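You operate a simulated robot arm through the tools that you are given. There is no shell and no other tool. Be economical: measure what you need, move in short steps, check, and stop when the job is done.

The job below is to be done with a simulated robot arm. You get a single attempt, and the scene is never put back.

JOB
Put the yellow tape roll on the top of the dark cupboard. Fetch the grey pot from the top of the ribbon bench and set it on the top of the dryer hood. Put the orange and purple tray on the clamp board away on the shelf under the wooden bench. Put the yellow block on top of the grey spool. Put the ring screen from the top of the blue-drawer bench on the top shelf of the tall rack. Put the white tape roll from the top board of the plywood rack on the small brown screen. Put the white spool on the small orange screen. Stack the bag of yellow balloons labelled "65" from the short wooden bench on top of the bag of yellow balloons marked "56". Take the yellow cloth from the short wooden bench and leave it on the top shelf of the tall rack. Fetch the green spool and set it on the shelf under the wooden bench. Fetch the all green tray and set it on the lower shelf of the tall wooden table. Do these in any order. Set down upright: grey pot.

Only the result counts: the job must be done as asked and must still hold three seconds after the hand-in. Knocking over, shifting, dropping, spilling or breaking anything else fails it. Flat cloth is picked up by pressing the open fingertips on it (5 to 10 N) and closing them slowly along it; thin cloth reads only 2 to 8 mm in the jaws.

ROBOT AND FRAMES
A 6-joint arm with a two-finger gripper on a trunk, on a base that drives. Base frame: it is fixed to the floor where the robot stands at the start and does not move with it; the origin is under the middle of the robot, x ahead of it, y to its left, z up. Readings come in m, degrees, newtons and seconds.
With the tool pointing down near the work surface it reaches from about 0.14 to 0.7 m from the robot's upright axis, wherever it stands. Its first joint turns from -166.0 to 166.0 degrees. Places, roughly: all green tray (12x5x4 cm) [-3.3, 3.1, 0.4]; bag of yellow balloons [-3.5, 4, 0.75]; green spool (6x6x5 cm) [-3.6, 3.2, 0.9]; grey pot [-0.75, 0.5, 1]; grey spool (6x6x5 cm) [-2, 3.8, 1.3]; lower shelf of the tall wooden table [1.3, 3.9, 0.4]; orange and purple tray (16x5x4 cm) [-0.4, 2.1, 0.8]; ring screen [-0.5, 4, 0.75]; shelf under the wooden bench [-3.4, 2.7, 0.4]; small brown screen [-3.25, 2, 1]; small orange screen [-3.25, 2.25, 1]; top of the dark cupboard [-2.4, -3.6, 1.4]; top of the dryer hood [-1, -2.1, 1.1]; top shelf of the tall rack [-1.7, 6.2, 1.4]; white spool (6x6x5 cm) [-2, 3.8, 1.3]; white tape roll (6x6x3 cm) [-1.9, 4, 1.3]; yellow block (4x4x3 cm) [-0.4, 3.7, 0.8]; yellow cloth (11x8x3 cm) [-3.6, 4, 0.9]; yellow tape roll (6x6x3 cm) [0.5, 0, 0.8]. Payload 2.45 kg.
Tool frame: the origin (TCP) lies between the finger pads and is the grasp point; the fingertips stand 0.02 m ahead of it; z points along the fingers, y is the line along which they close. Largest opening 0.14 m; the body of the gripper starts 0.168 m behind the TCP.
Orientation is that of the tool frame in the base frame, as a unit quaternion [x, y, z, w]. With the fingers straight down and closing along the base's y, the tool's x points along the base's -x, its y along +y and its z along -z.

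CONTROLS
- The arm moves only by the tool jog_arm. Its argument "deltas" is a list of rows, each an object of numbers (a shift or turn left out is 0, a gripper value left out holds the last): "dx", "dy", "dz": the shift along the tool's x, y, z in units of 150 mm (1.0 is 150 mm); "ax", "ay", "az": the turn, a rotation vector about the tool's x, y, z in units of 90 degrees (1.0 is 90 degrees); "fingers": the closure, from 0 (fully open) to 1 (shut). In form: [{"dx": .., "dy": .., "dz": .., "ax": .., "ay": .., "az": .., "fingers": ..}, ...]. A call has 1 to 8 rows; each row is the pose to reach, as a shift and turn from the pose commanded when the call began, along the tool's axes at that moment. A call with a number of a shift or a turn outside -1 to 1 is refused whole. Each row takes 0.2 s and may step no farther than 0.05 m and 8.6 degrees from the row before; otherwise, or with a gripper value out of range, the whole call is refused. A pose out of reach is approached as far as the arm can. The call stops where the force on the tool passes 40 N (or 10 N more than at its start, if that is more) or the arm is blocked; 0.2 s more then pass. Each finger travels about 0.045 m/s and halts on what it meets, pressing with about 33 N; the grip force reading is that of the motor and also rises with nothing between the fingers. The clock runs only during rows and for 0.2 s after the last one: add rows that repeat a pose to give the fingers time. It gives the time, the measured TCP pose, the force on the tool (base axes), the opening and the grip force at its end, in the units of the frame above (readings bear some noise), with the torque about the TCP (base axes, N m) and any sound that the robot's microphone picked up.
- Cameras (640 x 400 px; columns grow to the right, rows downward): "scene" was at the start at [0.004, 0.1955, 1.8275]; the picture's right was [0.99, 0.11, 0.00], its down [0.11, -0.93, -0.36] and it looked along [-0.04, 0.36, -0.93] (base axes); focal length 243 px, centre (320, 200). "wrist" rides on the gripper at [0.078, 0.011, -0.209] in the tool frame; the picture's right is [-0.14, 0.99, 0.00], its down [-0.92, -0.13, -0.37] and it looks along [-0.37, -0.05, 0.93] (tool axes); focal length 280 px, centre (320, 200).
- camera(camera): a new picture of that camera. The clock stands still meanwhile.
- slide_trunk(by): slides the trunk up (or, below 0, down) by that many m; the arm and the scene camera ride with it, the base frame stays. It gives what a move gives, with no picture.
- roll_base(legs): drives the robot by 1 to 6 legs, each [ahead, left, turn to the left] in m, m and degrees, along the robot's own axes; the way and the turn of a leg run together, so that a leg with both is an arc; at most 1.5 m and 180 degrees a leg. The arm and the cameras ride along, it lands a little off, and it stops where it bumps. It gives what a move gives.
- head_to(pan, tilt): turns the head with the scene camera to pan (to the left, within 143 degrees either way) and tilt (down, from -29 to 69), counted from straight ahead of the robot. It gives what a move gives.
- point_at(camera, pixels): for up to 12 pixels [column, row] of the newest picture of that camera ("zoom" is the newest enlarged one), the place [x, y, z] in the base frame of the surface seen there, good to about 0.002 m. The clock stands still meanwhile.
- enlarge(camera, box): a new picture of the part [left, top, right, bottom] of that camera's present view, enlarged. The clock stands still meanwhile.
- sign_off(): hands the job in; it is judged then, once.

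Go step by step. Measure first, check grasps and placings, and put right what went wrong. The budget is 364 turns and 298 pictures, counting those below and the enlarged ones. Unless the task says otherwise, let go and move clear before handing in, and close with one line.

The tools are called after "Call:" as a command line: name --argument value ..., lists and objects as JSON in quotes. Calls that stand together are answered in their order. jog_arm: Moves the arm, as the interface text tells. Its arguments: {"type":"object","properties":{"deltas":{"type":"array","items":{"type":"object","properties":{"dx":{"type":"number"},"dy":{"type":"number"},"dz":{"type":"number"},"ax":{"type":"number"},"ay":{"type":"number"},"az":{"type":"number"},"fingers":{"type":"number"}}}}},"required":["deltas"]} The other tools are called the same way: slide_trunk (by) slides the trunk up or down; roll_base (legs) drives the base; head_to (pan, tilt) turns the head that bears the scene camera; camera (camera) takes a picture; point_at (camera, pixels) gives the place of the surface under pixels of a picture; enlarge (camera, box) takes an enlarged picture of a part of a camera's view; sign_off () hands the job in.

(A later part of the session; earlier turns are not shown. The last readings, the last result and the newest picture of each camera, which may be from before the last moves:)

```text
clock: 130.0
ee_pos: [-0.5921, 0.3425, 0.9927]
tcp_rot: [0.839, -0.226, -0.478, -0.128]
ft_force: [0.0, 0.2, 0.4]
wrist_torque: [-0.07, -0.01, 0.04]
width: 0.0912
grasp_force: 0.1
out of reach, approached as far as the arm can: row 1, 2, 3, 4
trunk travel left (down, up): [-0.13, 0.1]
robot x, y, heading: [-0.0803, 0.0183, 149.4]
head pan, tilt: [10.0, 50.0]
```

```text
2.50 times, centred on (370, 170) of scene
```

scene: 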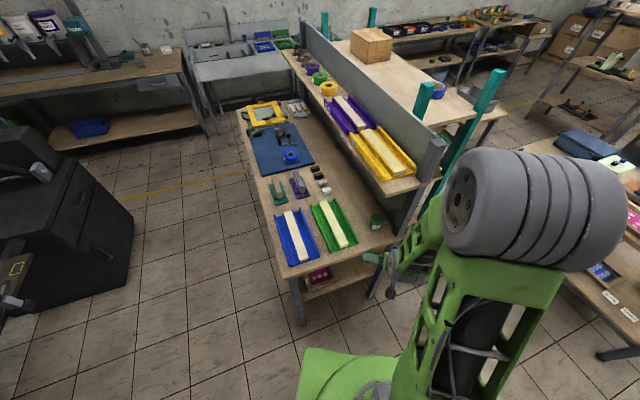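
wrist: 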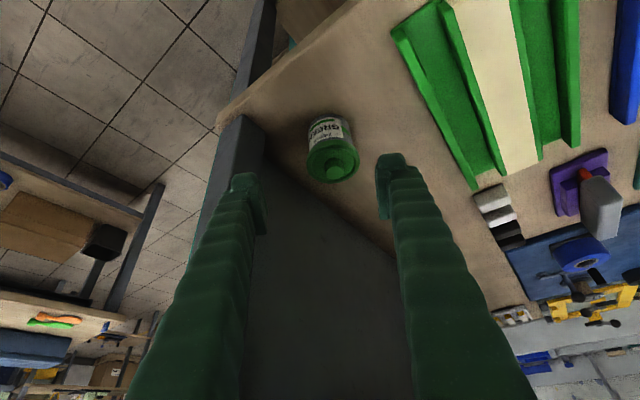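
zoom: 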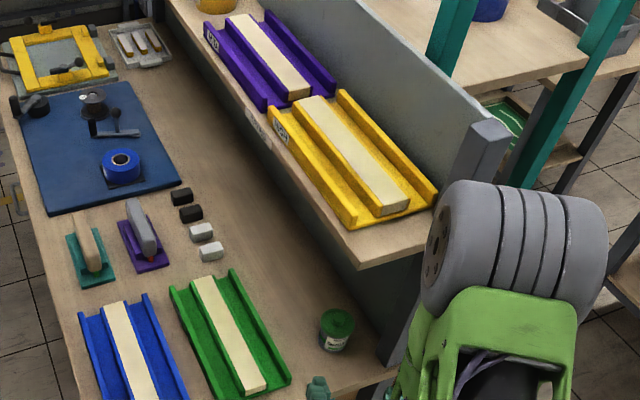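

Tool is now 30° below horizontal. I shift the base left 0.026 and forward 0.05, then lower to grasp height before sliding in.

Call:
roll_base --legs '[[0.05, 0.026, 0]]'

Call:
jog_arm --deltas '[{"dx": 0.1, "dz": 0.06}, {"dx": 0.2, "dz": 0.12}, {"dx": 0.3, "dz": 0.18}, {"dx": 0.41, "dz": 0.25}]'

Call:
camera --camera "wrist"

```text
clock: 130.9
ee_pos: [-0.648, 0.3443, 0.9925]
tcp_rot: [0.839, -0.226, -0.478, -0.129]
ft_force: [-1.1, 0.1, -0.1]
wrist_torque: [0.0, 0.02, -0.03]
width: 0.0911
grasp_force: 0.0
trunk travel left (down, up): [-0.13, 0.1]
robot x, y, heading: [-0.1327, 0.0216, 149.5]
head pan, tilt: [10.0, 50.0]
```

```text
clock: 131.9
ee_pos: [-0.6479, 0.3454, 0.92]
tcp_rot: [0.839, -0.226, -0.478, -0.129]
ft_force: [-0.2, 0.8, -0.5]
wrist_torque: [-0.03, 0.02, 0.01]
width: 0.0911
grasp_force: 0.0
trunk travel left (down, up): [-0.13, 0.1]
robot x, y, heading: [-0.1333, 0.0247, 149.5]
head pan, tilt: [10.0, 50.0]
```

```text
269 pictures are left
```

wrist: 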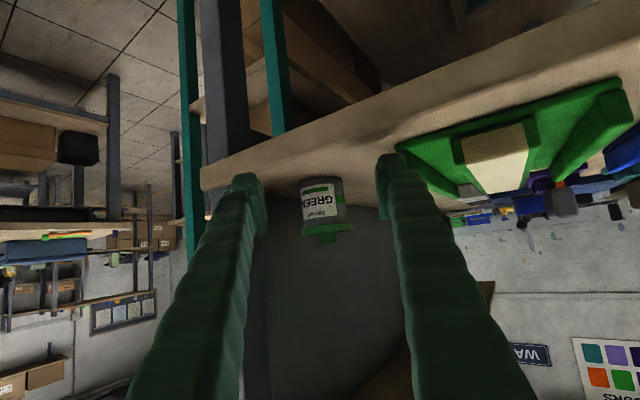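

The pot is centred between the fingers. Narrow slightly and slide in 0.127 m horizontally.

Call:
jog_arm --deltas '[{"fingers": 0.43}, {"dx": -0.1, "dz": 0.17, "fingers": 0.43}, {"dx": -0.2, "dz": 0.34, "fingers": 0.43}, {"dx": -0.3, "dz": 0.51, "fingers": 0.43}, {"dx": -0.4, "dz": 0.68, "fingers": 0.43}, {"dx": -0.43, "dz": 0.735, "fingers": 0.43}]'

Call:
camera --camera "wrist"

```text
clock: 133.3
ee_pos: [-0.758, 0.4109, 0.9204]
tcp_rot: [0.838, -0.226, -0.478, -0.13]
ft_force: [0.7, 0.4, -0.1]
wrist_torque: [0.02, 0.02, 0.0]
width: 0.0797
grasp_force: 0.1
trunk travel left (down, up): [-0.13, 0.1]
robot x, y, heading: [-0.132, 0.0225, 149.6]
head pan, tilt: [10.0, 50.0]
```

```text
268 pictures are left
```

wrist: 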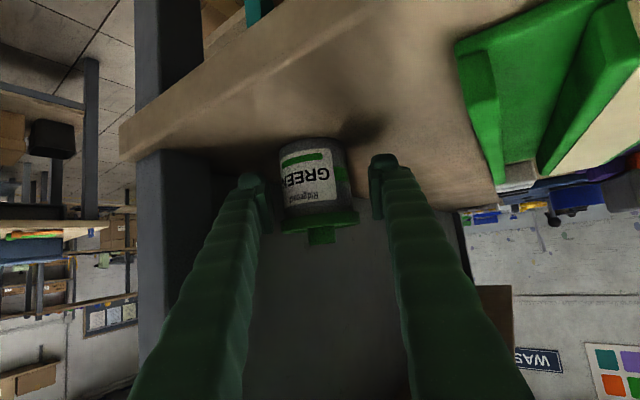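

Positioned around the pot. Close and lift.

Call:
jog_arm --deltas '[{"fingers": 0.6}, {"fingers": 0.75}, {"fingers": 0.75}, {"fingers": 0.75}, {"fingers": 0.75}]'

Call:
jog_arm --deltas '[{"dx": -0.11, "dz": -0.07}, {"dx": -0.23, "dz": -0.14}]'

Call:
camera --camera "wrist"

```text
clock: 134.5
ee_pos: [-0.7574, 0.4109, 0.9196]
tcp_rot: [0.839, -0.226, -0.478, -0.129]
ft_force: [0.1, 0.1, 0.1]
wrist_torque: [-0.01, 0.0, 0.01]
width: 0.0626
grasp_force: 32.8
trunk travel left (down, up): [-0.13, 0.1]
robot x, y, heading: [-0.1393, 0.0219, 149.4]
head pan, tilt: [10.0, 50.0]
heard: snap
```

```text
clock: 135.1
ee_pos: [-0.7564, 0.4095, 0.9616]
tcp_rot: [0.839, -0.227, -0.478, -0.13]
ft_force: [0.4, 0.1, -0.7]
wrist_torque: [0.03, 0.02, -0.01]
width: 0.063
grasp_force: 32.6
trunk travel left (down, up): [-0.13, 0.1]
robot x, y, heading: [-0.1324, 0.0253, 149.6]
head pan, tilt: [10.0, 50.0]
```

```text
267 pictures are left
```

wrist: 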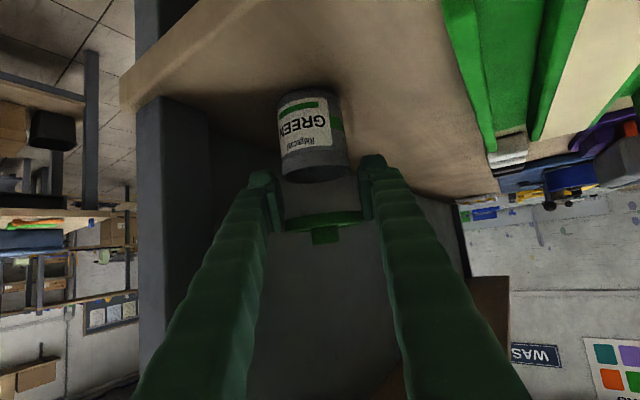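

The lid snapped off into the gripper while the pot stayed. I'll lower it straight back onto the pot, pressing gently.

Call:
jog_arm --deltas '[{"dx": 0.08, "dz": 0.05}, {"dx": 0.16, "dz": 0.1}, {"dx": 0.21, "dz": 0.128}, {"dx": 0.23, "dz": 0.14}, {"dx": 0.235, "dz": 0.143}]'

Call:
camera --camera "wrist"

```text
clock: 136.3
ee_pos: [-0.7582, 0.4101, 0.9224]
tcp_rot: [0.837, -0.225, -0.481, -0.13]
ft_force: [2.7, 0.9, 24.6]
wrist_torque: [0.42, -0.4, -0.06]
width: 0.0634
grasp_force: 33.0
trunk travel left (down, up): [-0.13, 0.1]
robot x, y, heading: [-0.1375, 0.0245, 149.6]
head pan, tilt: [10.0, 50.0]
```

```text
266 pictures are left
```

wrist: 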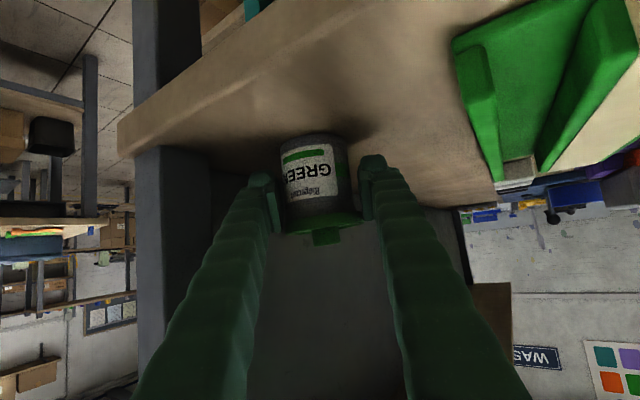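

The lid meets the pot with 25 N. Press a bit more to snap it in.

Call:
jog_arm --deltas '[{"dx": 0.008, "dz": 0.005}, {"dx": 0.015, "dz": 0.009}, {"dx": 0.02, "dz": 0.012}]'

Call:
camera --camera "wrist"

```text
clock: 137.1
ee_pos: [-0.7573, 0.4087, 0.9167]
tcp_rot: [0.839, -0.226, -0.477, -0.13]
ft_force: [0.7, -2.1, 3.8]
wrist_torque: [0.0, 0.12, 0.05]
width: 0.0541
grasp_force: 33.0
trunk travel left (down, up): [-0.13, 0.1]
robot x, y, heading: [-0.1338, 0.0228, 149.5]
head pan, tilt: [10.0, 50.0]
```

```text
265 pictures are left
```

wrist: 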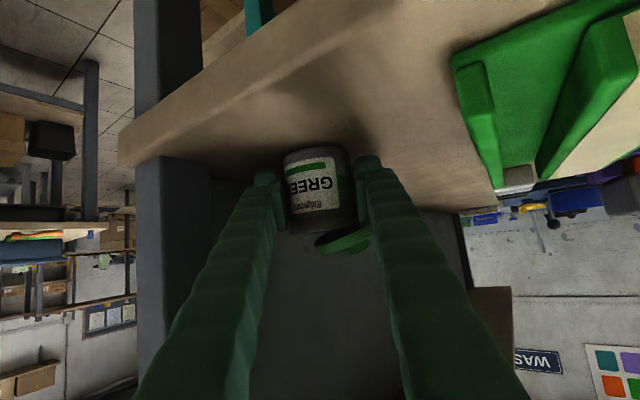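

The lid slipped: the fingers now hold the pot body (0.054) and the lid sits askew. I look closer.

Call:
enlarge --camera "wrist" --box '[230, 110, 430, 290]'

Call:
enlarge --camera "scene" --box '[350, 190, 450, 260]'

```text
2.22 times, centred on (330, 200) of wrist
```

zoom: 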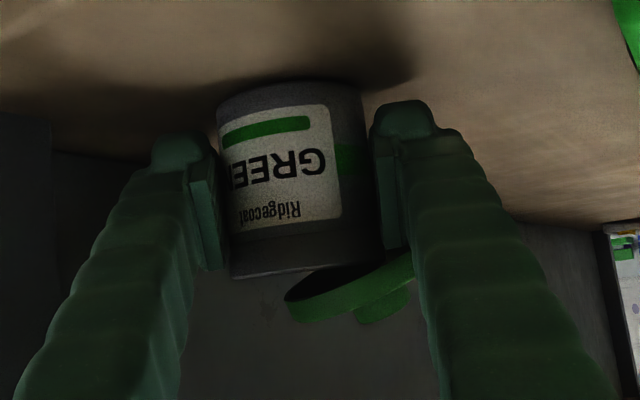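

```text
5.71 times, centred on (400, 225) of scene
```

zoom: 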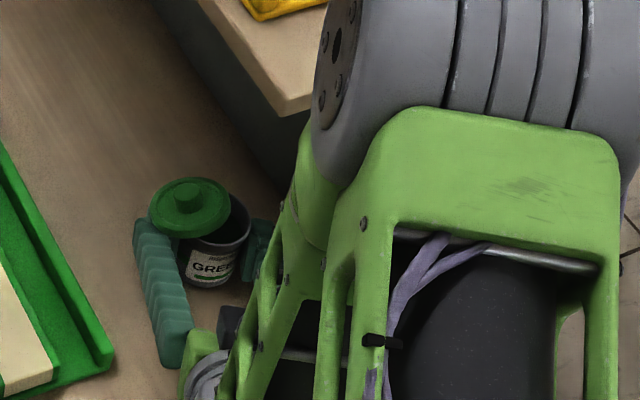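

The lid leans on the rim and one finger. I'll open slowly so it settles on the bench, then handle pot and lid separately.

Call:
jog_arm --deltas '[{"fingers": 0.6}, {"fingers": 0.57}, {"fingers": 0.54}, {"fingers": 0.51}, {"fingers": 0.48}]'

Call:
enlarge --camera "wrist" --box '[230, 110, 430, 290]'

Call:
enlarge --camera "scene" --box '[350, 190, 450, 260]'

```text
clock: 138.3
ee_pos: [-0.7579, 0.409, 0.9161]
tcp_rot: [0.839, -0.226, -0.478, -0.129]
ft_force: [-1.1, 1.1, 0.6]
wrist_torque: [-0.02, -0.01, 0.05]
width: 0.0728
grasp_force: 0.1
trunk travel left (down, up): [-0.13, 0.1]
robot x, y, heading: [-0.1341, 0.0204, 149.4]
head pan, tilt: [10.0, 50.0]
```

```text
2.22 times, centred on (330, 200) of wrist
```

zoom: 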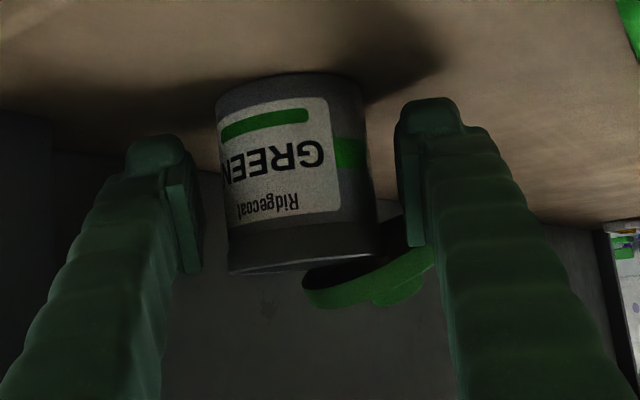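

```text
5.71 times, centred on (400, 225) of scene
```

zoom: 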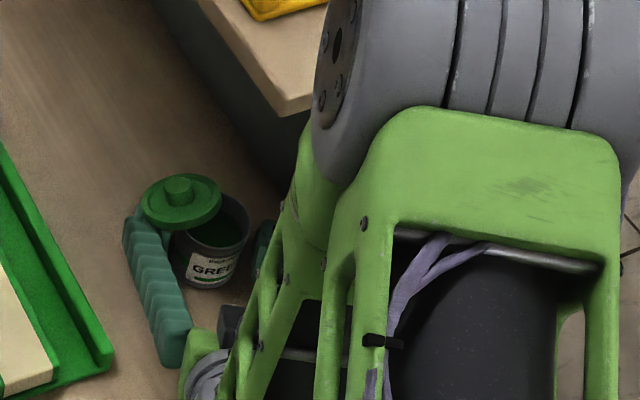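

Call:
jog_arm --deltas '[{"fingers": 0.45}, {"fingers": 0.42}, {"fingers": 0.38}, {"fingers": 0.34}, {"fingers": 0.34}]'

Call:
enlarge --camera "wrist" --box '[230, 90, 450, 290]'

Call:
enlarge --camera "scene" --box '[350, 190, 450, 260]'

```text
clock: 139.5
ee_pos: [-0.7581, 0.4083, 0.9154]
tcp_rot: [0.839, -0.226, -0.478, -0.129]
ft_force: [0.3, -0.3, 0.3]
wrist_torque: [-0.03, 0.02, 0.01]
width: 0.0924
grasp_force: 0.0
trunk travel left (down, up): [-0.13, 0.1]
robot x, y, heading: [-0.1347, 0.0227, 149.5]
head pan, tilt: [10.0, 50.0]
```

```text
2.00 times, centred on (340, 190) of wrist
```

zoom: 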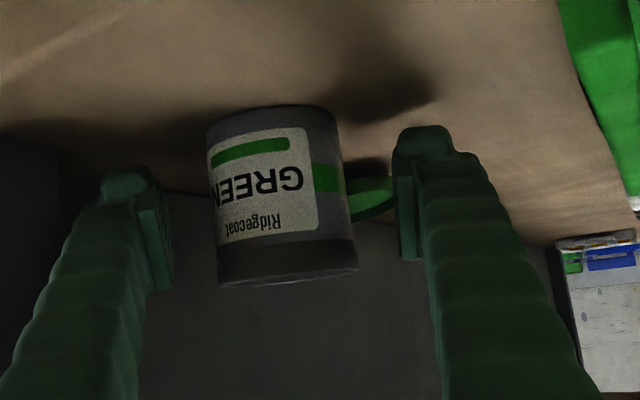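

```text
5.71 times, centred on (400, 225) of scene
```

zoom: 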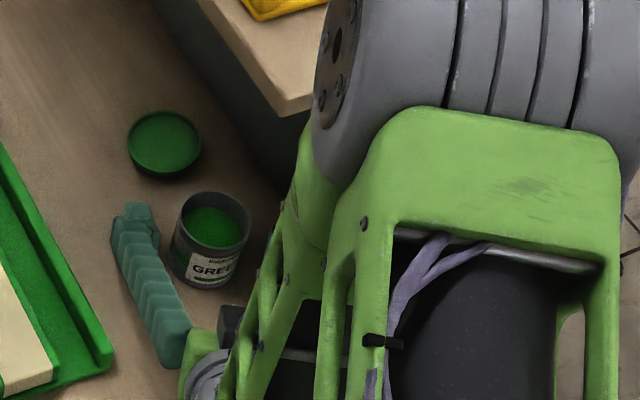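

The lid fell inverted onto the bench behind the pot; the open pot stands upright with ink in it. I'll grip the pot body gently now and lift it level, and return for the lid afterwards.

Call:
jog_arm --deltas '[{"fingers": 0.45}, {"fingers": 0.55}, {"fingers": 0.65}, {"fingers": 0.72}, {"fingers": 0.72}, {"fingers": 0.72}]'

Call:
jog_arm --deltas '[{"dx": -0.06, "dz": -0.035}, {"dx": -0.115, "dz": -0.07}, {"dx": -0.17, "dz": -0.105}, {"dx": -0.23, "dz": -0.14}]'

Call:
camera --camera "wrist"

Call:
enlarge --camera "scene" --box '[350, 190, 450, 260]'

```text
clock: 140.9
ee_pos: [-0.7587, 0.4091, 0.9158]
tcp_rot: [0.839, -0.226, -0.478, -0.129]
ft_force: [0.1, -0.2, -0.2]
wrist_torque: [-0.03, 0.04, 0.03]
width: 0.0546
grasp_force: 33.1
trunk travel left (down, up): [-0.13, 0.1]
robot x, y, heading: [-0.1338, 0.0239, 149.5]
head pan, tilt: [10.0, 50.0]
```

```text
clock: 141.9
ee_pos: [-0.7568, 0.4083, 0.9579]
tcp_rot: [0.838, -0.227, -0.479, -0.13]
ft_force: [0.0, -0.9, -1.2]
wrist_torque: [-0.01, 0.0, -0.02]
width: 0.054
grasp_force: 32.7
trunk travel left (down, up): [-0.13, 0.1]
robot x, y, heading: [-0.1357, 0.0207, 149.2]
head pan, tilt: [10.0, 50.0]
```

```text
258 pictures are left
```

wrist: 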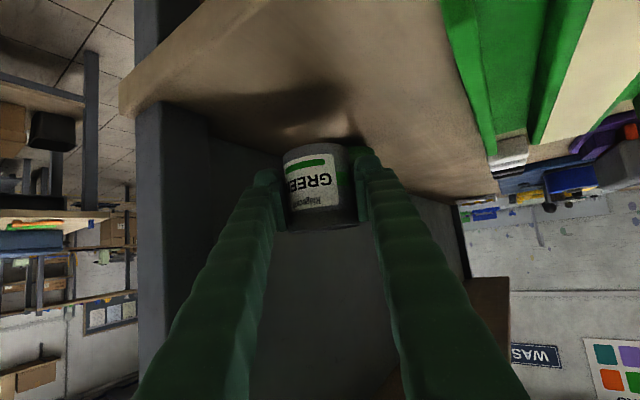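

```text
5.71 times, centred on (400, 225) of scene
```

zoom: 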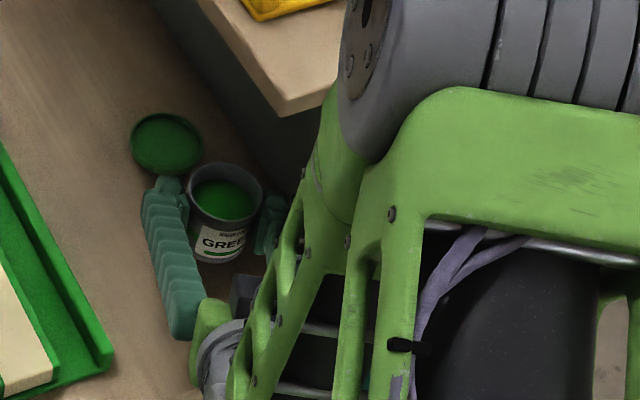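

Pot held upright (0.054). I measure the lid, then back out.

Call:
point_at --camera "zoom" --pixels '[[165, 145], [135, 140], [198, 145], [165, 118], [165, 168]]'

Call:
roll_base --legs '[[-0.25, 0, 0]]'

Call:
head_to --pan 85 --tilt 30

Call:
camera --camera "scene"

```text
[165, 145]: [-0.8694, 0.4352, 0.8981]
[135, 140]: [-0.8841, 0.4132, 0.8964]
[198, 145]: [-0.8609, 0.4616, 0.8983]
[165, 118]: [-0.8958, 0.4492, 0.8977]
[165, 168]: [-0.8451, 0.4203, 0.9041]
```

```text
clock: 143.8
ee_pos: [-0.5407, 0.2819, 0.9573]
tcp_rot: [0.839, -0.227, -0.478, -0.13]
ft_force: [-0.7, 0.1, -0.2]
wrist_torque: [0.02, 0.02, 0.0]
width: 0.0541
grasp_force: 33.3
trunk travel left (down, up): [-0.13, 0.1]
robot x, y, heading: [0.0779, -0.1056, 149.4]
head pan, tilt: [10.0, 50.0]
```

```text
clock: 145.2
ee_pos: [-0.5409, 0.2832, 0.9558]
tcp_rot: [0.839, -0.227, -0.478, -0.129]
ft_force: [0.3, -0.3, -1.3]
wrist_torque: [0.03, -0.03, 0.0]
width: 0.0543
grasp_force: 33.0
trunk travel left (down, up): [-0.13, 0.1]
robot x, y, heading: [0.0806, -0.1033, 149.6]
head pan, tilt: [85.0, 30.0]
```

```text
256 pictures are left
```

scene: 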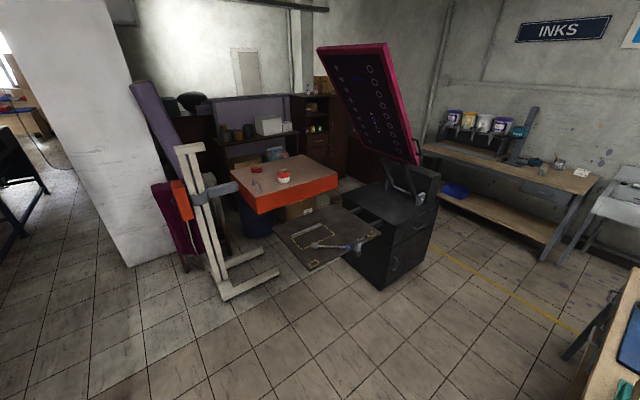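

Call:
enlarge --camera "scene" --box '[170, 130, 390, 310]'

Call:
point_at --camera "scene" --pixels '[[257, 198], [337, 178], [283, 178], [257, 180], [320, 167], [300, 180], [300, 158], [226, 290], [280, 272], [360, 245], [310, 268], [262, 189]]'

```text
2.22 times, centred on (280, 220) of scene
```

zoom: 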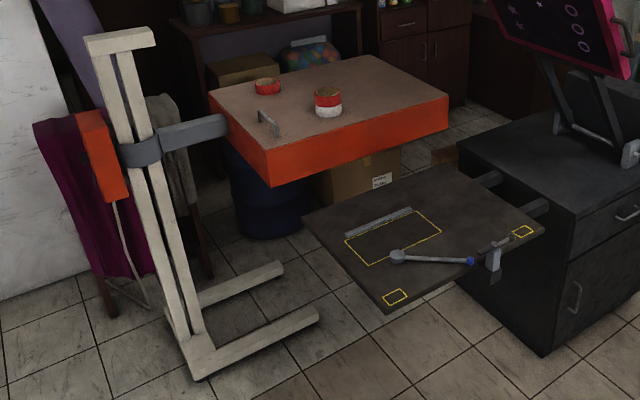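

```text
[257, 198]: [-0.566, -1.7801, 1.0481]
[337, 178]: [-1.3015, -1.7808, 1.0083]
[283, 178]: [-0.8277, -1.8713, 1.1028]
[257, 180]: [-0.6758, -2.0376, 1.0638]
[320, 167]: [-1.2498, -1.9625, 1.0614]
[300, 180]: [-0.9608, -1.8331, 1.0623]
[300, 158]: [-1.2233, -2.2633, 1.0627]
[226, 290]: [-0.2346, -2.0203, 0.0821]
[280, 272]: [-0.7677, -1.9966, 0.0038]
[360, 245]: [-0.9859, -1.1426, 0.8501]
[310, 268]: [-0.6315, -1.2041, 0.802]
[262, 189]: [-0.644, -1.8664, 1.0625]
```

Call:
point_at --camera "zoom" --pixels '[[303, 215], [388, 310], [541, 232], [450, 166], [262, 120], [277, 133], [267, 88], [328, 103], [300, 150], [240, 110], [360, 120], [210, 100]]'

```text
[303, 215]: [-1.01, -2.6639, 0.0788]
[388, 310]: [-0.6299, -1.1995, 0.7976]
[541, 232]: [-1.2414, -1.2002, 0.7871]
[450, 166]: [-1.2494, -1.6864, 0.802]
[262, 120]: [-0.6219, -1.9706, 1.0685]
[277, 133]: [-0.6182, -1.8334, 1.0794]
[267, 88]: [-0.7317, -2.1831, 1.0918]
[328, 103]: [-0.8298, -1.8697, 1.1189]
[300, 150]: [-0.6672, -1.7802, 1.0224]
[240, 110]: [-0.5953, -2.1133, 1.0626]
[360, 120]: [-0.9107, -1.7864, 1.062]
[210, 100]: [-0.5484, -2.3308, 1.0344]
```

Hood top is at 1.062; a free spot is (-0.71,-1.86) between handle and can. I raise the trunk and drive to a stand-off at heading 225°.

Call:
slide_trunk --by 0.1

Call:
roll_base --legs '[[-0.107, 0.634, 0], [0, 0, 75.5], [0, 0.424, 0], [0.33, 0, 0]]'

Call:
head_to --pan 0 --tilt 45

Call:
camera --camera "scene"

```text
clock: 146.6
ee_pos: [-0.5407, 0.2834, 1.0564]
tcp_rot: [0.839, -0.226, -0.478, -0.129]
ft_force: [0.1, 0.0, -1.3]
wrist_torque: [0.0, 0.01, 0.04]
width: 0.0543
grasp_force: 33.8
trunk travel left (down, up): [-0.23, 0.0]
robot x, y, heading: [0.0804, -0.1077, 149.9]
head pan, tilt: [85.0, 30.0]
```

```text
clock: 161.4
ee_pos: [-0.5917, -1.7354, 1.0528]
tcp_rot: [0.803, 0.339, -0.451, 0.19]
ft_force: [-0.2, 5.5, 0.6]
wrist_torque: [-0.06, 0.02, 0.05]
width: 0.0538
grasp_force: 32.6
trunk travel left (down, up): [-0.23, 0.0]
robot x, y, heading: [-0.0674, -1.2266, -134.2]
head pan, tilt: [85.0, 30.0]
stopped in leg 4: the force on the tool passed its limit at 54 N (the readings are from after the stop); the commanded pose is now the measured one
```

```text
clock: 163.0
ee_pos: [-0.5918, -1.7355, 1.0529]
tcp_rot: [0.803, 0.338, -0.452, 0.19]
ft_force: [-3.6, 11.0, -2.3]
wrist_torque: [-0.02, -0.04, 0.02]
width: 0.0542
grasp_force: 32.3
trunk travel left (down, up): [-0.23, 0.0]
robot x, y, heading: [-0.0673, -1.2265, -133.9]
head pan, tilt: [0.0, 45.0]
```

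```text
254 pictures are left
```

scene: 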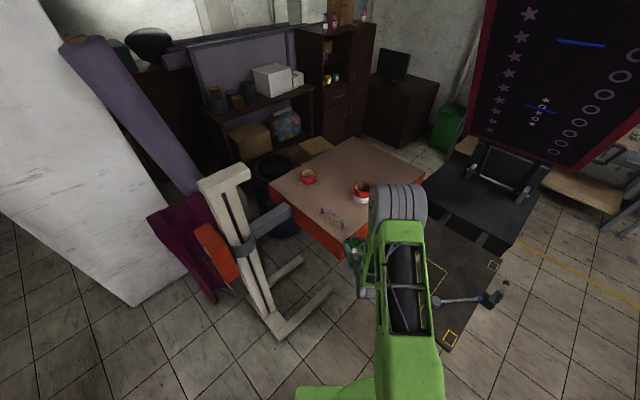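

The pot reached farther than I accounted for and touched the hood's front. Back off and inspect.

Call:
roll_base --legs '[[-0.1, 0, 0]]'

Call:
camera --camera "wrist"

Call:
enlarge --camera "scene" --box '[240, 120, 480, 270]'

```text
clock: 164.2
ee_pos: [-0.5202, -1.6633, 1.0529]
tcp_rot: [0.803, 0.339, -0.452, 0.19]
ft_force: [1.2, -0.1, -0.8]
wrist_torque: [0.02, 0.01, 0.0]
width: 0.0542
grasp_force: 32.7
trunk travel left (down, up): [-0.23, 0.0]
robot x, y, heading: [0.0012, -1.152, -134.0]
head pan, tilt: [0.0, 45.0]
```

```text
253 pictures are left
```

wrist: 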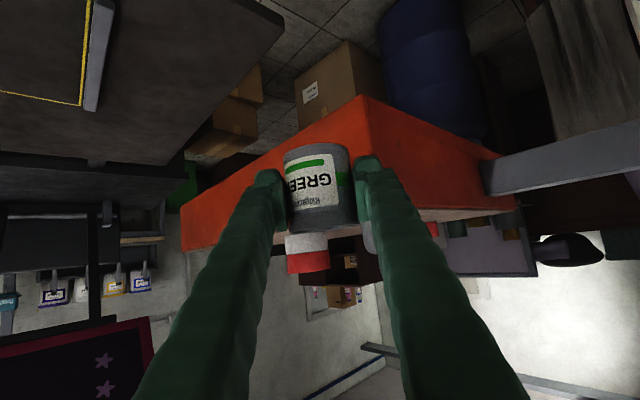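

```text
2.67 times, centred on (360, 195) of scene
```

zoom: 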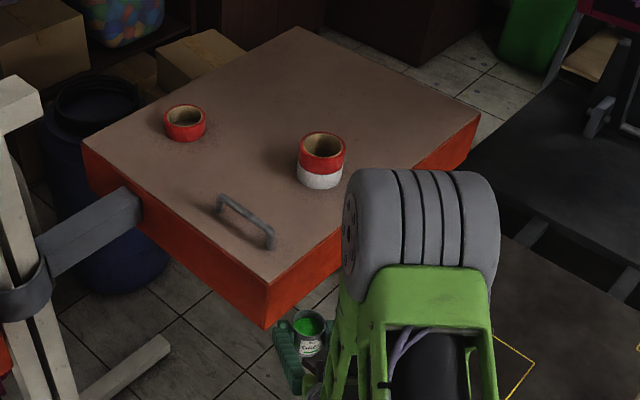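

The pot is still upright. Raise 8 cm, then advance 0.27 m.

Call:
jog_arm --deltas '[{"dx": -0.12, "dz": -0.07}, {"dx": -0.23, "dz": -0.136}, {"dx": -0.35, "dz": -0.2}, {"dx": -0.46, "dz": -0.272}]'

Call:
roll_base --legs '[[0.27, 0, 0]]'

Call:
camera --camera "wrist"

Call:
camera --camera "scene"

```text
clock: 165.2
ee_pos: [-0.5228, -1.6659, 1.1331]
tcp_rot: [0.803, 0.339, -0.452, 0.19]
ft_force: [-0.7, 0.3, -1.7]
wrist_torque: [0.0, 0.02, 0.0]
width: 0.0543
grasp_force: 33.6
trunk travel left (down, up): [-0.23, 0.0]
robot x, y, heading: [-0.0039, -1.1536, -134.2]
head pan, tilt: [0.0, 45.0]
```

```text
clock: 167.1
ee_pos: [-0.7113, -1.8581, 1.1332]
tcp_rot: [0.803, 0.339, -0.451, 0.19]
ft_force: [-0.6, 0.8, -1.4]
wrist_torque: [-0.01, -0.05, 0.03]
width: 0.0539
grasp_force: 33.9
trunk travel left (down, up): [-0.23, 0.0]
robot x, y, heading: [-0.1862, -1.352, -134.2]
head pan, tilt: [0.0, 45.0]
```

```text
251 pictures are left
```

wrist: 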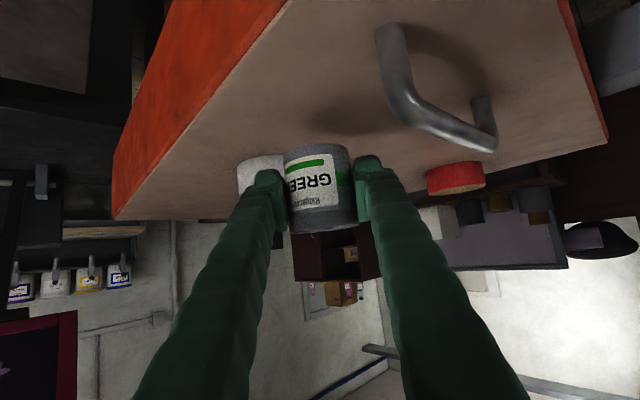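

```text
250 pictures are left
```

scene: 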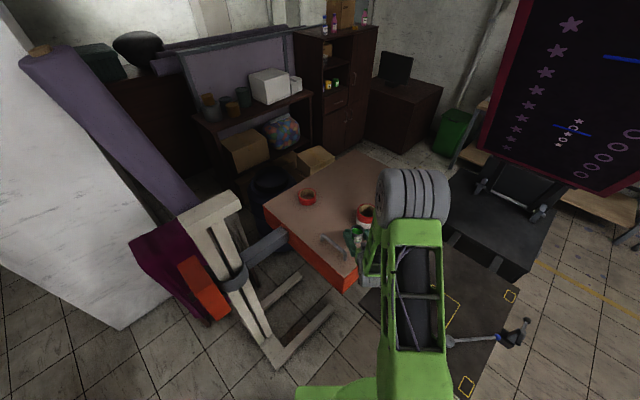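

Clear of handle and can. Lower to contact.

Call:
jog_arm --deltas '[{"dx": 0.07, "dz": 0.04}, {"dx": 0.14, "dz": 0.082}, {"dx": 0.18, "dz": 0.107}, {"dx": 0.2, "dz": 0.118}, {"dx": 0.215, "dz": 0.127}]'

Call:
enlarge --camera "wrist" --box '[200, 60, 440, 260]'

```text
clock: 168.3
ee_pos: [-0.7122, -1.858, 1.0968]
tcp_rot: [0.803, 0.338, -0.452, 0.19]
ft_force: [0.6, -0.2, 5.0]
wrist_torque: [-0.11, 0.06, 0.03]
width: 0.054
grasp_force: 32.7
trunk travel left (down, up): [-0.23, 0.0]
robot x, y, heading: [-0.1865, -1.3526, -134.1]
head pan, tilt: [0.0, 45.0]
```

```text
2.00 times, centred on (320, 160) of wrist
```

zoom: 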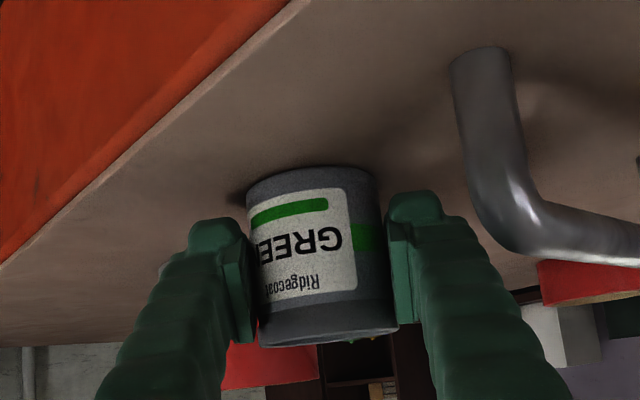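

Contact with 5 N. Release and back the base straight out.

Call:
jog_arm --deltas '[{"fingers": 0.58}, {"fingers": 0.54}, {"fingers": 0.48}, {"fingers": 0.43}, {"fingers": 0.43}]'

Call:
roll_base --legs '[[-0.25, 0, 0]]'

Call:
enlarge --camera "scene" --box '[240, 120, 480, 270]'

```text
clock: 169.5
ee_pos: [-0.7103, -1.857, 1.0957]
tcp_rot: [0.803, 0.338, -0.453, 0.189]
ft_force: [-0.7, 0.0, 0.2]
wrist_torque: [0.03, 0.01, 0.02]
width: 0.0799
grasp_force: 0.1
trunk travel left (down, up): [-0.23, 0.0]
robot x, y, heading: [-0.1881, -1.3491, -134.2]
head pan, tilt: [0.0, 45.0]
```

```text
clock: 170.6
ee_pos: [-0.6683, -1.8102, 1.1043]
tcp_rot: [0.8, 0.333, -0.461, 0.192]
ft_force: [0.4, 0.1, 0.5]
wrist_torque: [0.03, -0.04, -0.01]
width: 0.0797
grasp_force: 0.1
trunk travel left (down, up): [-0.23, 0.0]
robot x, y, heading: [-0.1429, -1.302, -134.4]
head pan, tilt: [0.0, 45.0]
stopped in leg 1: the force on the tool passed its limit at 41 N (the readings are from after the stop); the commanded pose is now the measured one
```

```text
2.67 times, centred on (360, 195) of scene
```

zoom: 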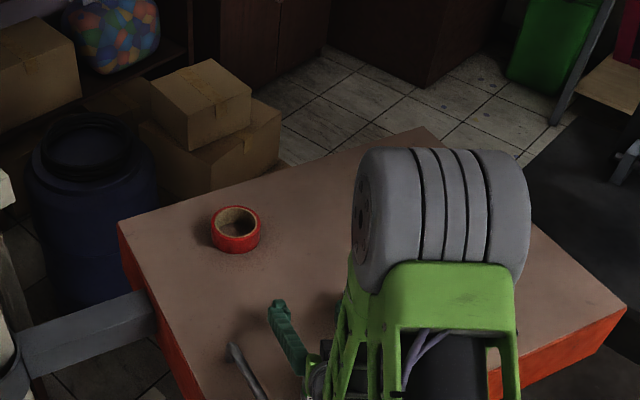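

Something touched while backing (41 N). Check the wrist view.

Call:
camera --camera "wrist"

Call:
camera --camera "scene"

```text
247 pictures are left
```

wrist: 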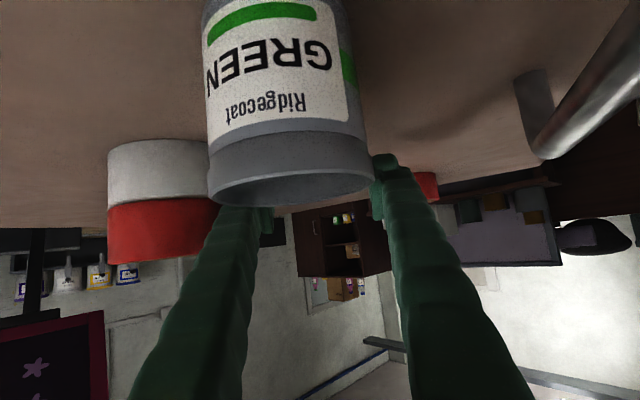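

```text
246 pictures are left
```

scene: 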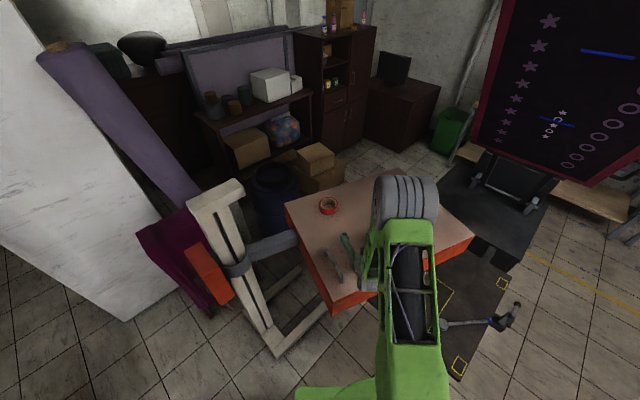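

The hood looks swung on its pivot. I measure its corners now.

Call:
point_at --camera "scene" --pixels '[[333, 305], [288, 207], [472, 235], [329, 203], [341, 265], [335, 255], [310, 240], [265, 250], [215, 215]]'

Call:
point_at --camera "wrist" --pixels '[[285, 170], [215, 160], [365, 160], [290, 200], [160, 220], [540, 100]]'

```text
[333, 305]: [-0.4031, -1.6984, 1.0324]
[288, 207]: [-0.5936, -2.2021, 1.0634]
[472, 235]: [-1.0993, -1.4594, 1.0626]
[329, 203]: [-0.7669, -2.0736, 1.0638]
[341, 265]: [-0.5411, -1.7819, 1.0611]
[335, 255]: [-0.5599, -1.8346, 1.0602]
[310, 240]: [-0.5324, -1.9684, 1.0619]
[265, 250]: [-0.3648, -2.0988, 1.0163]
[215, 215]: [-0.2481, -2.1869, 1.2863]
```

```text
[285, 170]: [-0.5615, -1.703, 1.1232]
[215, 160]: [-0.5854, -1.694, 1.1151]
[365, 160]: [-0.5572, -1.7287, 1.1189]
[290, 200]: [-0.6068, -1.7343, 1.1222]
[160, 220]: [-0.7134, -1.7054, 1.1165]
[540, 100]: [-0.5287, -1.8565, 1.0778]
```

I dragged the swivelling hood by its handle with the right finger (it turned about 20°); the pot still stands on it. First lift the hand straight up, clear of pot and handle.

Call:
jog_arm --deltas '[{"dx": -0.06, "dz": -0.035}, {"dx": -0.17, "dz": -0.1}, {"dx": -0.34, "dz": -0.2}, {"dx": -0.5, "dz": -0.3}, {"dx": -0.69, "dz": -0.41}]'

Call:
camera --camera "scene"

Call:
camera --camera "wrist"

```text
clock: 171.8
ee_pos: [-0.6694, -1.8105, 1.2247]
tcp_rot: [0.8, 0.334, -0.459, 0.192]
ft_force: [-0.8, -0.5, 0.8]
wrist_torque: [-0.01, 0.02, 0.0]
width: 0.0797
grasp_force: 0.0
trunk travel left (down, up): [-0.23, 0.0]
robot x, y, heading: [-0.1373, -1.3038, -134.3]
head pan, tilt: [0.0, 45.0]
```

```text
245 pictures are left
```

scene: 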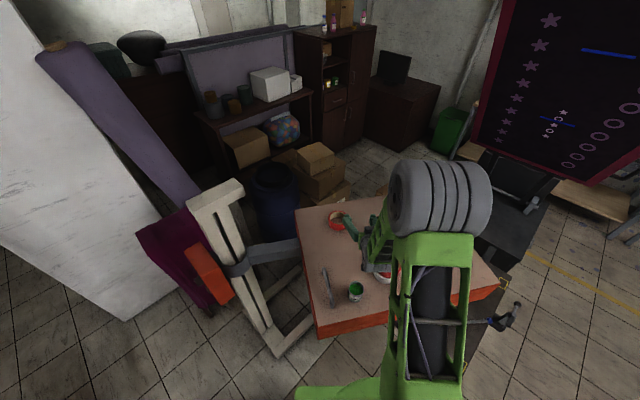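

```text
244 pictures are left
```

wrist: 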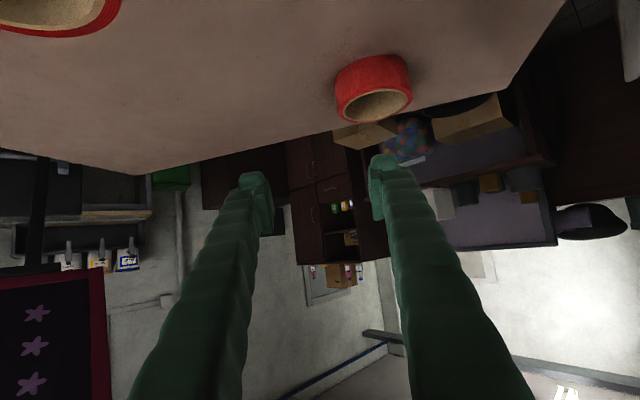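

The hood is still drifting. Measure again.

Call:
point_at --camera "scene" --pixels '[[318, 333], [297, 213], [498, 282], [337, 225], [355, 290], [265, 250]]'

Call:
head_to --pan 0 --tilt 46

Call:
camera --camera "scene"

```text
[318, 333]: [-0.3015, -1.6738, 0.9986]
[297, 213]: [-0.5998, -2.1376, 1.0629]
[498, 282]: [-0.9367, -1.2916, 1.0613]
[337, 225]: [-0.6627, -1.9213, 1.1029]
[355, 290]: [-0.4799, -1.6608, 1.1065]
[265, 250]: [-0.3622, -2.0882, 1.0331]
```

```text
clock: 172.4
ee_pos: [-0.671, -1.8115, 1.2235]
tcp_rot: [0.8, 0.333, -0.46, 0.192]
ft_force: [-0.4, 0.0, -0.4]
wrist_torque: [-0.04, -0.01, 0.02]
width: 0.0799
grasp_force: 0.0
trunk travel left (down, up): [-0.23, 0.0]
robot x, y, heading: [-0.1403, -1.3008, -134.5]
head pan, tilt: [0.0, 46.0]
```

```text
243 pictures are left
```

scene: 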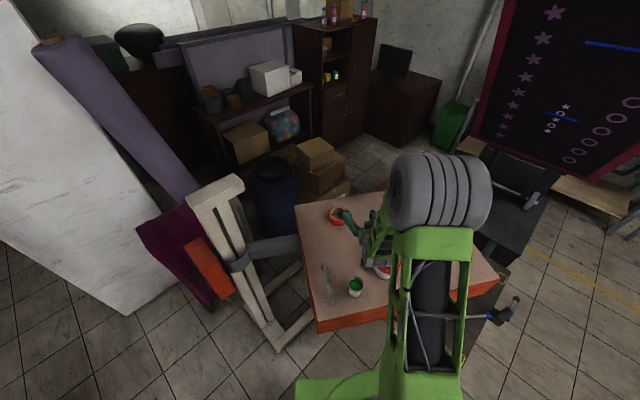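

The hood swivels freely about its mast at about (-0.24,-2.21) and has turned about 31°. It is at rest now; I'll push it back gently by its front face. First back off and bring the tool vertical with fingers shut.

Call:
roll_base --legs '[[-0.4, 0, 0]]'

Call:
jog_arm --deltas '[{"ay": 0.083, "fingers": 1}, {"ay": 0.167, "fingers": 1}, {"ay": 0.25, "fingers": 1}, {"ay": 0.333, "fingers": 1}, {"ay": 0.417, "fingers": 1}, {"ay": 0.5, "fingers": 1}, {"ay": 0.583, "fingers": 1}, {"ay": 0.667, "fingers": 1}]'

Call:
camera --camera "scene"

```text
clock: 174.9
ee_pos: [-0.3907, -1.5246, 1.2249]
tcp_rot: [0.8, 0.333, -0.461, 0.192]
ft_force: [0.4, 1.1, 0.3]
wrist_torque: [0.0, -0.03, -0.02]
width: 0.0799
grasp_force: 0.0
trunk travel left (down, up): [-0.23, 0.0]
robot x, y, heading: [0.1349, -1.014, -134.4]
head pan, tilt: [0.0, 46.0]
```

```text
clock: 176.7
ee_pos: [-0.3929, -1.5262, 1.2241]
tcp_rot: [0.923, 0.384, 0.003, -0.002]
ft_force: [-0.6, 0.1, 0.3]
wrist_torque: [0.05, -0.06, 0.01]
width: 0.0
grasp_force: 29.4
trunk travel left (down, up): [-0.23, 0.0]
robot x, y, heading: [0.1388, -1.0209, -134.5]
head pan, tilt: [0.0, 46.0]
```

```text
242 pictures are left
```

scene: 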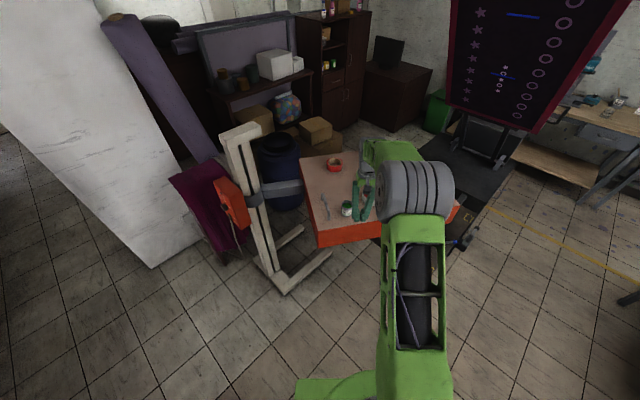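

Retract and lower the closed fingers in front of the hood.

Call:
jog_arm --deltas '[{"dx": 0.25}, {"dx": 0.5}, {"dx": 0.75}, {"dx": 1}]'

Call:
jog_arm --deltas '[{"dx": 0.25, "dz": 0.3}, {"dx": 0.5, "dz": 0.6}, {"dx": 0.75, "dz": 0.9}, {"dx": 1, "dz": 1}, {"dx": 1, "dz": 1}]'

Call:
jog_arm --deltas '[{"dz": 0.2}, {"dz": 0.37}, {"dz": 0.37}]'

Call:
enlarge --camera "scene" --box '[240, 120, 480, 270]'

```text
clock: 177.7
ee_pos: [-0.284, -1.4186, 1.2243]
tcp_rot: [0.924, 0.383, 0.0, 0.0]
ft_force: [-0.1, -0.1, -0.5]
wrist_torque: [-0.03, 0.02, 0.03]
width: 0.0
grasp_force: 28.8
trunk travel left (down, up): [-0.23, 0.0]
robot x, y, heading: [0.1378, -1.0144, -134.4]
head pan, tilt: [0.0, 46.0]
```

```text
refused: row 1 steps farther than a row can; nothing moved
```

```text
clock: 178.5
ee_pos: [-0.2864, -1.4173, 1.17]
tcp_rot: [0.924, 0.383, 0.002, -0.001]
ft_force: [0.4, -0.1, -0.4]
wrist_torque: [-0.01, 0.04, 0.0]
width: 0.0001
grasp_force: 29.7
trunk travel left (down, up): [-0.23, 0.0]
robot x, y, heading: [0.1387, -1.019, -134.1]
head pan, tilt: [0.0, 46.0]
```

```text
2.67 times, centred on (360, 195) of scene
```

zoom: 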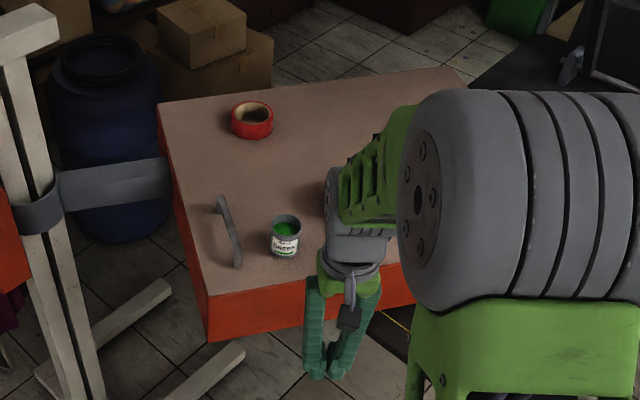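

Call:
point_at --camera "zoom" --pixels '[[208, 292], [208, 325], [209, 340], [295, 275], [162, 107], [460, 72], [285, 235], [252, 120], [260, 310]]'

Call:
jog_arm --deltas '[{"dx": 0.2, "dz": 0.2}, {"dx": 0.4, "dz": 0.4}, {"dx": 0.55, "dz": 0.6}, {"dx": 0.7, "dz": 0.8}, {"dx": 0.8, "dz": 1}]'

```text
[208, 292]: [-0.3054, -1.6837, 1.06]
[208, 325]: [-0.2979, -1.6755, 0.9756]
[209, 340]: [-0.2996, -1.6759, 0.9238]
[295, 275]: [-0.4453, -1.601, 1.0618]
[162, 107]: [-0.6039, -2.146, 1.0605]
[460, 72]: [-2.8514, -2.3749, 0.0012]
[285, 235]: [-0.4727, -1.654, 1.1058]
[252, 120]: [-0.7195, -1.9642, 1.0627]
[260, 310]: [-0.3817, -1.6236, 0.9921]
```

```text
clock: 179.7
ee_pos: [-0.2014, -1.333, 1.0205]
tcp_rot: [0.924, 0.383, 0.002, -0.001]
ft_force: [-0.1, 0.1, 1.1]
wrist_torque: [0.04, -0.02, 0.0]
width: 0.0001
grasp_force: 29.4
trunk travel left (down, up): [-0.23, 0.0]
robot x, y, heading: [0.1379, -1.0198, -134.2]
head pan, tilt: [0.0, 46.0]
```

Hood at rest. Retract to r≈0.36 and drive up to just in front of the face.

Call:
jog_arm --deltas '[{"dx": 0.22}, {"dx": 0.45}, {"dx": 0.67}, {"dx": 0.67}]'

Call:
roll_base --legs '[[0.4, 0, 0]]'

Call:
camera --camera "scene"

Call:
camera --camera "wrist"

```text
clock: 180.7
ee_pos: [-0.1298, -1.2616, 1.0193]
tcp_rot: [0.924, 0.383, 0.003, -0.002]
ft_force: [0.8, -0.5, -0.4]
wrist_torque: [0.02, 0.03, 0.0]
width: 0.0001
grasp_force: 29.2
trunk travel left (down, up): [-0.23, 0.0]
robot x, y, heading: [0.1318, -1.0138, -134.4]
head pan, tilt: [0.0, 46.0]
```

```text
clock: 183.2
ee_pos: [-0.4105, -1.5469, 1.0191]
tcp_rot: [0.924, 0.383, 0.003, -0.002]
ft_force: [-0.3, 0.6, 0.7]
wrist_torque: [0.04, -0.05, -0.03]
width: 0.0
grasp_force: 29.3
trunk travel left (down, up): [-0.23, 0.0]
robot x, y, heading: [-0.142, -1.3022, -134.4]
head pan, tilt: [0.0, 46.0]
```

```text
240 pictures are left
```

scene: 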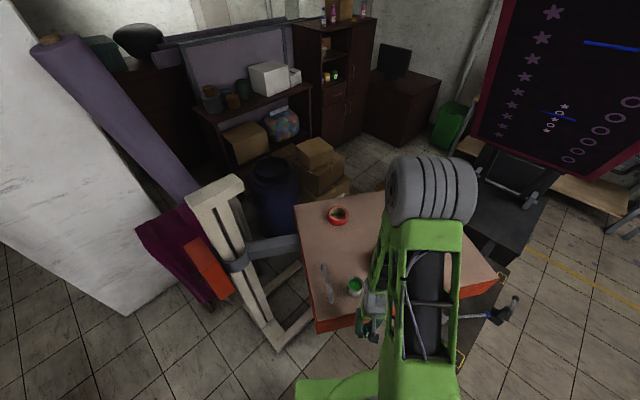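

```text
239 pictures are left
```

wrist: 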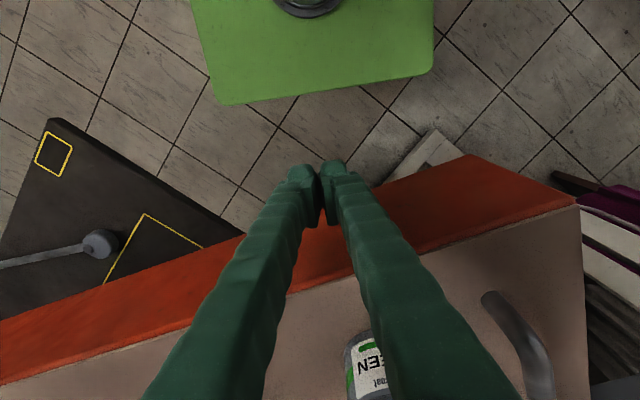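

Fingers are about 4 cm from the face. Push slowly along the computed path (first two thirds).

Call:
jog_arm --deltas '[{"dx": -0.1, "dy": -0.018}, {"dx": -0.2, "dy": -0.036}, {"dx": -0.3, "dy": -0.054}, {"dx": -0.4, "dy": -0.072}, {"dx": -0.5, "dy": -0.09}, {"dx": -0.6, "dy": -0.108}, {"dx": -0.7, "dy": -0.126}, {"dx": -0.8, "dy": -0.145}]'

Call:
jog_arm --deltas '[{"dx": -0.1, "dy": -0.018}, {"dx": -0.2, "dy": -0.036}, {"dx": -0.3, "dy": -0.054}, {"dx": -0.4, "dy": -0.072}, {"dx": -0.5, "dy": -0.09}, {"dx": -0.6, "dy": -0.108}, {"dx": -0.68, "dy": -0.124}, {"dx": -0.74, "dy": -0.136}]'

Call:
camera --camera "scene"

Call:
camera --camera "wrist"

```text
clock: 185.0
ee_pos: [-0.5113, -1.6182, 1.018]
tcp_rot: [0.924, 0.383, 0.002, -0.001]
ft_force: [-0.6, -0.4, -0.8]
wrist_torque: [0.05, 0.03, 0.0]
width: 0.0
grasp_force: 29.2
trunk travel left (down, up): [-0.23, 0.0]
robot x, y, heading: [-0.1371, -1.2993, -134.6]
head pan, tilt: [0.0, 46.0]
```

```text
clock: 186.8
ee_pos: [-0.6038, -1.6815, 1.0175]
tcp_rot: [0.924, 0.382, 0.004, -0.001]
ft_force: [0.9, 0.0, 0.0]
wrist_torque: [-0.01, 0.0, 0.01]
width: 0.0
grasp_force: 29.0
trunk travel left (down, up): [-0.23, 0.0]
robot x, y, heading: [-0.1401, -1.2981, -134.2]
head pan, tilt: [0.0, 46.0]
```

```text
238 pictures are left
```

scene: 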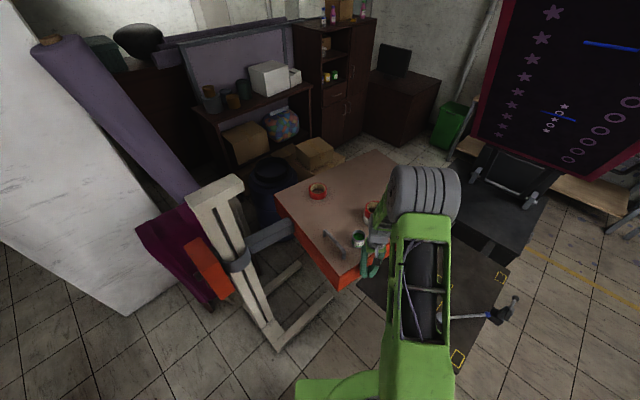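

```text
237 pictures are left
```

wrist: 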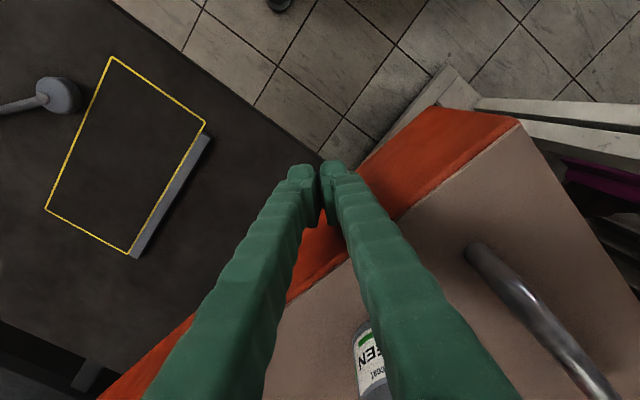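

Working nicely; the hood is swinging back. Measure its current angle.

Call:
point_at --camera "scene" --pixels '[[341, 270], [341, 285], [279, 196], [318, 190], [357, 240]]'

Call:
point_at --camera "wrist" --pixels '[[515, 122], [420, 200], [280, 305], [200, 370]]'

```text
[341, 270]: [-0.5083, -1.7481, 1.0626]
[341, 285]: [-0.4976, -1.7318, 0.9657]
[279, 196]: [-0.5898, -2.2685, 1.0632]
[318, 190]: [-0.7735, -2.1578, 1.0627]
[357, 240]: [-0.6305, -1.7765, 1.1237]
```

```text
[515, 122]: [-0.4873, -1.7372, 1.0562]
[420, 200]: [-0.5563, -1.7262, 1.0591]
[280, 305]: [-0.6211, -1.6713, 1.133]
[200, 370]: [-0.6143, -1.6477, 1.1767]
```

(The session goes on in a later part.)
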